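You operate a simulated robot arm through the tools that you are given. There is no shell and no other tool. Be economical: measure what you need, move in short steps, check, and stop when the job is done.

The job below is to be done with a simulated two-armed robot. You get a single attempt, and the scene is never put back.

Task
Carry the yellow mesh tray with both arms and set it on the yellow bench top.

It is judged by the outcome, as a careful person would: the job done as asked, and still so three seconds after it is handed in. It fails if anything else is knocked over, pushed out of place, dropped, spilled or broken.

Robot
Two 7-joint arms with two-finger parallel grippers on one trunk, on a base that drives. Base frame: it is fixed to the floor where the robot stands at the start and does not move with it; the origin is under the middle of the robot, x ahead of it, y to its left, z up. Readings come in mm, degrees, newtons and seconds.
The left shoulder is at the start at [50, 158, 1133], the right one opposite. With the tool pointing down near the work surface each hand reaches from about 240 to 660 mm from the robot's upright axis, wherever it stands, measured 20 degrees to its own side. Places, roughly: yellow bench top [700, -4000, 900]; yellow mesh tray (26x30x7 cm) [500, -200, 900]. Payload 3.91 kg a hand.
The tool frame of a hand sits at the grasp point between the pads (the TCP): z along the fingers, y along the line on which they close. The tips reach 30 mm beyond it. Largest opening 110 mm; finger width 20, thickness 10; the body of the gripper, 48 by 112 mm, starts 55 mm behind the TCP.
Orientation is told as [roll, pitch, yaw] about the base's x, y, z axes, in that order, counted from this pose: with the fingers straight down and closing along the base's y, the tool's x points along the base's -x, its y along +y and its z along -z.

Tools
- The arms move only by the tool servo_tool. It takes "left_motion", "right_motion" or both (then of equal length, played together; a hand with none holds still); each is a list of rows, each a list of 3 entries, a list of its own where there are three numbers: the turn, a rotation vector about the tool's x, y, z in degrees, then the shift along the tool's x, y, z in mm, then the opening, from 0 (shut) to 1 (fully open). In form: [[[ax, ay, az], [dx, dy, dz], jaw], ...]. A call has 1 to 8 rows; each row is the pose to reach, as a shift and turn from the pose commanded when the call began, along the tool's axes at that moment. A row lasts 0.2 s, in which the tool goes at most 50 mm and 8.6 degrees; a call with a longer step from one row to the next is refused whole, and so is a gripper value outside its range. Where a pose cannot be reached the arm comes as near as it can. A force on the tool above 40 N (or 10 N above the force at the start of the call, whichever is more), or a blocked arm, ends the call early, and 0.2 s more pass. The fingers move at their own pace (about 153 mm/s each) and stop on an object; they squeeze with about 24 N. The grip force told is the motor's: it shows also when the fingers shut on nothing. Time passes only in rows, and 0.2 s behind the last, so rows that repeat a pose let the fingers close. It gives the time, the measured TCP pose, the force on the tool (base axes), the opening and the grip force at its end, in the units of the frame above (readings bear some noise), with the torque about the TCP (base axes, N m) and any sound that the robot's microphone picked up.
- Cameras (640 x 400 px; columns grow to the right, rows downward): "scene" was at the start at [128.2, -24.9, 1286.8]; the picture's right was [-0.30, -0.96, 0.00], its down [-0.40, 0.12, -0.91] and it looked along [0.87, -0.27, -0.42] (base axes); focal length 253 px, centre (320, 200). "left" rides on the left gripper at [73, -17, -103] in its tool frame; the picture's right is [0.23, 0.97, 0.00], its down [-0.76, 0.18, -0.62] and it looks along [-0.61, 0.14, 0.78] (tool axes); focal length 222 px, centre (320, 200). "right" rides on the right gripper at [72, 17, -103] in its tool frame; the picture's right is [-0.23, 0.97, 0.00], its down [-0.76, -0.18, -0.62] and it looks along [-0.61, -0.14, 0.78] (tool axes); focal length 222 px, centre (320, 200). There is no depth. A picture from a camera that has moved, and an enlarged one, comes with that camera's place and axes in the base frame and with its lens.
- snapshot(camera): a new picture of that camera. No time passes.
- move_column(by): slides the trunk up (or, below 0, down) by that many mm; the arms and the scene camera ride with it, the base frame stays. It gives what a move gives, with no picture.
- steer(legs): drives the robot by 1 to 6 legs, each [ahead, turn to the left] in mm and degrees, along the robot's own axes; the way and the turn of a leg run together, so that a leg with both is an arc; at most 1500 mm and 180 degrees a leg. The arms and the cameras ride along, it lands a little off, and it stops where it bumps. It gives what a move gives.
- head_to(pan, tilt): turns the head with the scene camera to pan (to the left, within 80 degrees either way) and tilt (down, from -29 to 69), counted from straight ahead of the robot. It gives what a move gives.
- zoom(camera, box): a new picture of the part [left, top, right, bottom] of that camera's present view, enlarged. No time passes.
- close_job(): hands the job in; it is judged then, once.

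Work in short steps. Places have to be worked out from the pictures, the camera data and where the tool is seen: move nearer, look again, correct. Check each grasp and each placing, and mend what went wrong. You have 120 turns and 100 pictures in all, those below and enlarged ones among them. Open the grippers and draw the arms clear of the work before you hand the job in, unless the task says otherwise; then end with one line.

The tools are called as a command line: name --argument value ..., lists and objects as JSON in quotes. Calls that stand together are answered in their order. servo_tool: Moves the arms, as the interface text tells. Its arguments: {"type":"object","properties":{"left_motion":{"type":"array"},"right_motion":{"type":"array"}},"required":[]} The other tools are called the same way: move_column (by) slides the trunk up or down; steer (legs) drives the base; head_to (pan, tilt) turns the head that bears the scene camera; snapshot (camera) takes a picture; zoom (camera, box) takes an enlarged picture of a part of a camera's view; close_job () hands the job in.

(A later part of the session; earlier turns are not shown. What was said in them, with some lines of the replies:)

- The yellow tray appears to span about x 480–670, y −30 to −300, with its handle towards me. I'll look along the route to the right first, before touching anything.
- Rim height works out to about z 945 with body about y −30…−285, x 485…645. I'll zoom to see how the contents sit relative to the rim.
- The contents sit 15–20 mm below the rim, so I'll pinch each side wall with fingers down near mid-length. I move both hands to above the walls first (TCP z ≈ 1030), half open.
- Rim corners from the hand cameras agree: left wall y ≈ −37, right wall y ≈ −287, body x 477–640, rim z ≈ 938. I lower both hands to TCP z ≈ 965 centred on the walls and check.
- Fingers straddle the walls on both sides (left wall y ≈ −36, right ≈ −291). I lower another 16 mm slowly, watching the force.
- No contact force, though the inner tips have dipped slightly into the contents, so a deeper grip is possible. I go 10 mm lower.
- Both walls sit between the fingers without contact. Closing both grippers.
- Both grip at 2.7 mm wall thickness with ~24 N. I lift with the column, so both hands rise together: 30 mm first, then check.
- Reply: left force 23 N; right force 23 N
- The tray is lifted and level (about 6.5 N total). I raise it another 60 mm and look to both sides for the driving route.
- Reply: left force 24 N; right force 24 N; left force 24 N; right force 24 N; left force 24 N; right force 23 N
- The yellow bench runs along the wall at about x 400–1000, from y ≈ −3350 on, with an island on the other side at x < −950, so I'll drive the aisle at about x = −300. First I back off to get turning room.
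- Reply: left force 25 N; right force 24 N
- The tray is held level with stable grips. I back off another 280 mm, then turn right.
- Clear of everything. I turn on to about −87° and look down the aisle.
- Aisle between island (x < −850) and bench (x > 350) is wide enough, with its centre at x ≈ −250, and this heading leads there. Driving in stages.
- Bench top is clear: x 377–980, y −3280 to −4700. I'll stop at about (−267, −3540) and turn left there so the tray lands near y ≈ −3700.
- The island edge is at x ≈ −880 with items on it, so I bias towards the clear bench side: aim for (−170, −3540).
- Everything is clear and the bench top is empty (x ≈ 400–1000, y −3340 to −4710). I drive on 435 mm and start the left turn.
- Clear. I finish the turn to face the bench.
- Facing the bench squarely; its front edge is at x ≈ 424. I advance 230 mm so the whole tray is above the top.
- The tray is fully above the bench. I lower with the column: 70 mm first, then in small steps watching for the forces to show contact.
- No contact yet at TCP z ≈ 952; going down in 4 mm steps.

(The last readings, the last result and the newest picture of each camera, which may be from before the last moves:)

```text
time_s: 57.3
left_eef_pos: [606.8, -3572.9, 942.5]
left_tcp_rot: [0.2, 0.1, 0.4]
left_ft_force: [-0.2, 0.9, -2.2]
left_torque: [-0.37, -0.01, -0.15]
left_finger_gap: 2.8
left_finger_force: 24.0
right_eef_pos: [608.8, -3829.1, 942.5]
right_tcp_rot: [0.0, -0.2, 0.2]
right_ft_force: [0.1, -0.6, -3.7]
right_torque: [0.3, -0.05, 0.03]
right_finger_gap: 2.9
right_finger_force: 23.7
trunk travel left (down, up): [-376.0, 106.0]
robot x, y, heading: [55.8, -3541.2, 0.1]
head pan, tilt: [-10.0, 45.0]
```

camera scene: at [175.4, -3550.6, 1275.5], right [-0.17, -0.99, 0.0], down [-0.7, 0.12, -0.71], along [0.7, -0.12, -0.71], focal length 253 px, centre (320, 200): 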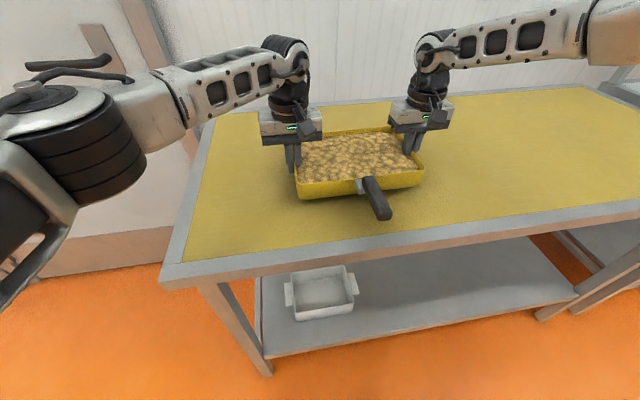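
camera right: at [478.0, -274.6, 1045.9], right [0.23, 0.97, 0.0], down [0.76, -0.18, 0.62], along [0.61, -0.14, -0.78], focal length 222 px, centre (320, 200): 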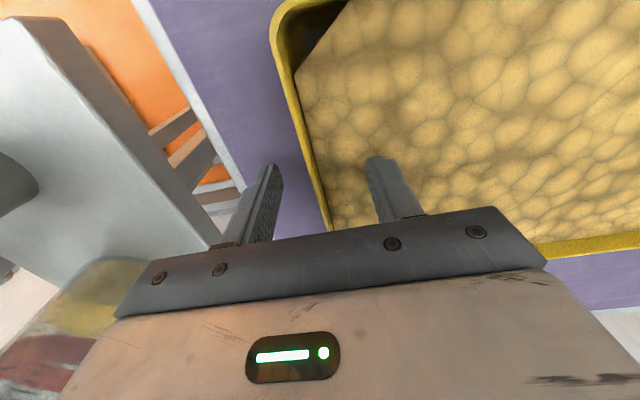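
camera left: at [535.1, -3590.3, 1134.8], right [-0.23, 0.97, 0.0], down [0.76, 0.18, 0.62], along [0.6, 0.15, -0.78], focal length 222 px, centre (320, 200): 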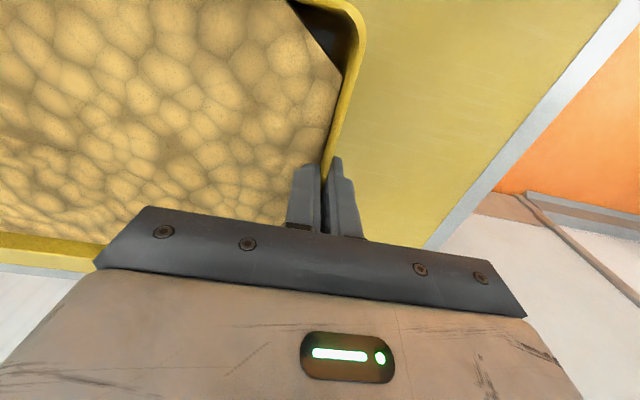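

Still carrying the load at 942; continuing in 2 mm steps.

move_column --by -2

move_column --by -2

```text
time_s: 57.8
left_eef_pos: [607.9, -3572.9, 942.4]
left_tcp_rot: [0.2, -0.1, 0.4]
left_ft_force: [2.1, -0.5, 7.2]
left_torque: [-0.23, 0.5, -0.18]
left_finger_gap: 3.0
left_finger_force: 24.0
right_eef_pos: [608.0, -3829.7, 941.7]
right_tcp_rot: [0.0, -0.2, 0.3]
right_ft_force: [2.9, -1.8, 4.8]
right_torque: [0.28, 0.68, 0.1]
right_finger_gap: 2.8
right_finger_force: 24.1
trunk travel left (down, up): [-374.0, 108.0]
robot x, y, heading: [55.2, -3534.6, 0.2]
head pan, tilt: [-10.0, 45.0]
```

```text
time_s: 58.4
left_eef_pos: [606.7, -3572.4, 941.2]
left_tcp_rot: [0.1, -0.2, 0.4]
left_ft_force: [7.4, -2.0, 19.1]
left_torque: [-0.14, 0.13, -0.22]
left_finger_gap: 2.7
left_finger_force: 24.5
right_eef_pos: [608.0, -3830.1, 941.9]
right_tcp_rot: [-0.1, -0.5, 0.2]
right_ft_force: [4.5, -3.8, 14.0]
right_torque: [0.3, 0.47, 0.16]
right_finger_gap: 2.8
right_finger_force: 23.6
trunk travel left (down, up): [-372.0, 110.0]
robot x, y, heading: [55.3, -3540.2, 0.1]
head pan, tilt: [-10.0, 45.0]
```

The tray rests on the bench (upward forces now). I take back 2 mm to unload, then open both grippers gently.

move_column --by 2

servo_tool --left_motion '[[[0, 0, 0], [0, 0, 0], 0.15], [[0, 0, 0], [0, 0, 0], 0.3], [[0, 0, 0], [0, 0, 0], 0.4], [[0, 0, 0], [0, 0, 0], 0.4]]' --right_motion '[[[0, 0, 0], [0, 0, 0], 0.15], [[0, 0, 0], [0, 0, 0], 0.3], [[0, 0, 0], [0, 0, 0], 0.4], [[0, 0, 0], [0, 0, 0], 0.4]]'

snapshot --camera "scene"

snapshot --camera "left"

snapshot --camera "right"

```text
time_s: 58.9
left_eef_pos: [606.2, -3571.6, 942.4]
left_tcp_rot: [0.1, 0.0, 0.4]
left_ft_force: [5.9, -0.4, 14.4]
left_torque: [-0.33, -0.59, -0.19]
left_finger_gap: 2.8
left_finger_force: 24.3
right_eef_pos: [607.5, -3829.0, 940.2]
right_tcp_rot: [0.0, -0.3, 0.2]
right_ft_force: [5.2, -2.4, 10.3]
right_torque: [0.3, -0.69, 0.08]
right_finger_gap: 2.9
right_finger_force: 23.3
trunk travel left (down, up): [-374.0, 108.0]
robot x, y, heading: [56.7, -3540.2, 0.4]
head pan, tilt: [-10.0, 45.0]
```

```text
time_s: 59.9
left_eef_pos: [606.7, -3571.6, 940.8]
left_tcp_rot: [0.2, 0.2, 0.4]
left_ft_force: [-0.2, -0.1, -0.2]
left_torque: [-0.01, -0.01, -0.02]
left_finger_gap: 44.1
left_finger_force: 0.1
right_eef_pos: [607.8, -3829.7, 939.5]
right_tcp_rot: [-0.1, 0.0, 0.3]
right_ft_force: [0.1, -0.5, -0.5]
right_torque: [-0.01, 0.02, -0.01]
right_finger_gap: 43.9
right_finger_force: 0.0
trunk travel left (down, up): [-374.0, 108.0]
robot x, y, heading: [57.3, -3541.4, 0.4]
head pan, tilt: [-10.0, 45.0]
```

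```text
67 pictures are left
camera scene: at [175.2, -3550.6, 1254.5], right [-0.17, -0.99, 0.0], down [-0.7, 0.12, -0.71], along [0.7, -0.12, -0.71], focal length 253 px, centre (320, 200)
```

scene: 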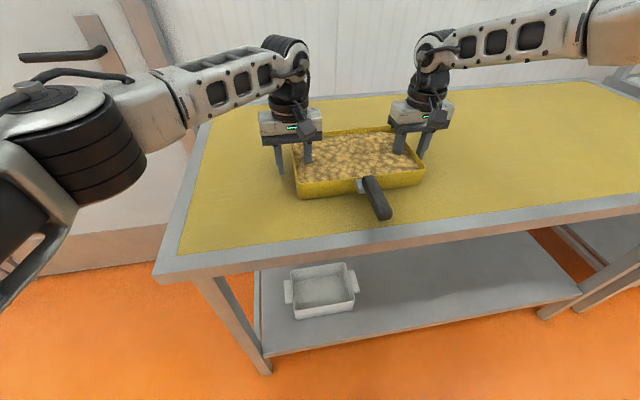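

```text
66 pictures are left
camera left: at [534.8, -3590.2, 1044.0], right [-0.23, 0.97, 0.0], down [0.76, 0.18, 0.62], along [0.6, 0.15, -0.78], focal length 222 px, centre (320, 200)
```

left: 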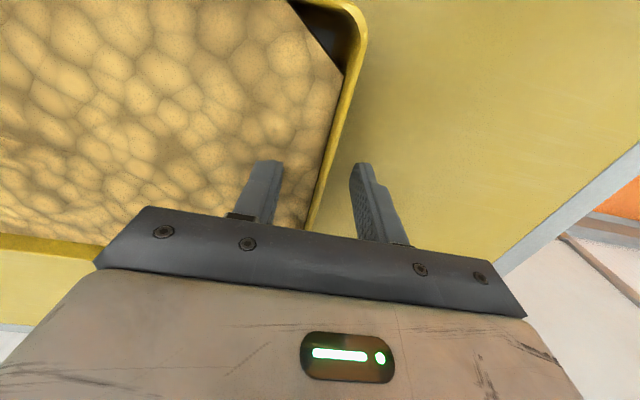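

```text
65 pictures are left
camera right: at [534.0, -3813.9, 1044.4], right [0.22, 0.97, 0.0], down [0.76, -0.17, 0.62], along [0.61, -0.14, -0.78], focal length 222 px, centre (320, 200)
```

right: 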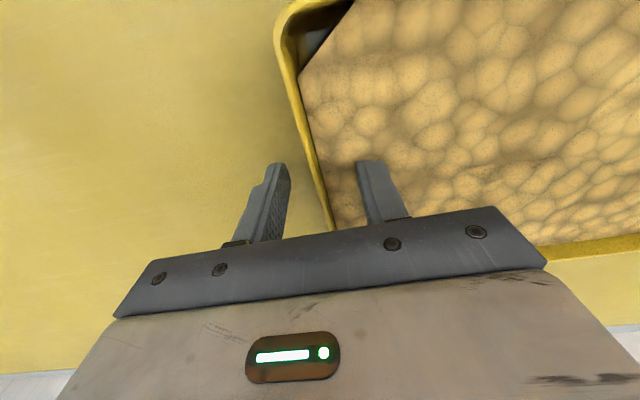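

Released cleanly, with no contact force on either hand. I raise the hands straight up via the column, then lift them further and pull back.

move_column --by 80

servo_tool --left_motion '[[[0, 0, 0], [0, 0, -30], 0.4], [[0, 0, 0], [0, 0, -60], 0.4], [[0, 0, 0], [30, 0, -85], 0.4], [[0, 0, 0], [65, 10, -100], 0.4], [[0, 0, 0], [100, 20, -110], 0.4], [[0, 0, 0], [140, 30, -110], 0.4]]' --right_motion '[[[0, 0, 0], [0, 0, -30], 0.4], [[0, 0, 0], [0, 0, -60], 0.4], [[0, 0, 0], [30, 0, -85], 0.4], [[0, 0, 0], [65, 0, -100], 0.4], [[0, 0, 0], [100, 0, -110], 0.4], [[0, 0, 0], [140, 0, -110], 0.4]]'

snapshot --camera "scene"

```text
time_s: 61.0
left_eef_pos: [607.5, -3573.5, 1021.2]
left_tcp_rot: [0.2, 0.2, 0.4]
left_ft_force: [1.0, 0.4, 0.6]
left_torque: [0.0, 0.0, -0.03]
left_finger_gap: 44.3
left_finger_force: 0.1
right_eef_pos: [607.8, -3830.1, 1021.0]
right_tcp_rot: [0.0, -0.1, 0.3]
right_ft_force: [-0.4, -0.2, 0.1]
right_torque: [-0.01, 0.02, -0.03]
right_finger_gap: 44.2
right_finger_force: 0.1
trunk travel left (down, up): [-454.0, 28.0]
robot x, y, heading: [57.0, -3539.4, 0.3]
head pan, tilt: [-10.0, 45.0]
```

```text
time_s: 62.5
left_eef_pos: [465.0, -3544.6, 1131.7]
left_tcp_rot: [0.2, 0.0, 0.5]
left_ft_force: [-0.5, 0.6, 0.2]
left_torque: [0.01, -0.04, -0.01]
left_finger_gap: 44.0
left_finger_force: 0.0
right_eef_pos: [464.3, -3832.1, 1129.0]
right_tcp_rot: [-0.2, -0.3, 0.2]
right_ft_force: [0.0, 0.2, 0.2]
right_torque: [-0.01, -0.01, 0.01]
right_finger_gap: 43.9
right_finger_force: 0.0
trunk travel left (down, up): [-454.0, 28.0]
robot x, y, heading: [52.6, -3540.4, 0.2]
head pan, tilt: [-10.0, 45.0]
```

```text
64 pictures are left
camera scene: at [174.1, -3550.6, 1334.7], right [-0.17, -0.99, 0.0], down [-0.7, 0.12, -0.71], along [0.7, -0.12, -0.71], focal length 253 px, centre (320, 200)
```

scene: 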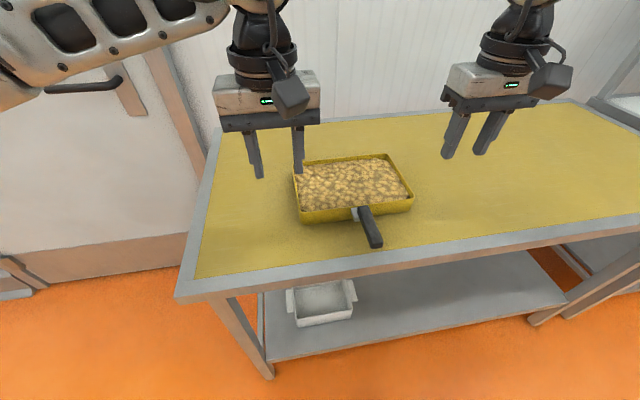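

The tray sits flat and fully on the bench top with its contents intact, and both hands are open and clear. Handing in.

close_job

```text
The job is handed in.
```

The yellow mesh tray was carried with both arms and set flat on the yellow bench top with its contents intact; nothing else was touched, and both grippers are open and clear.
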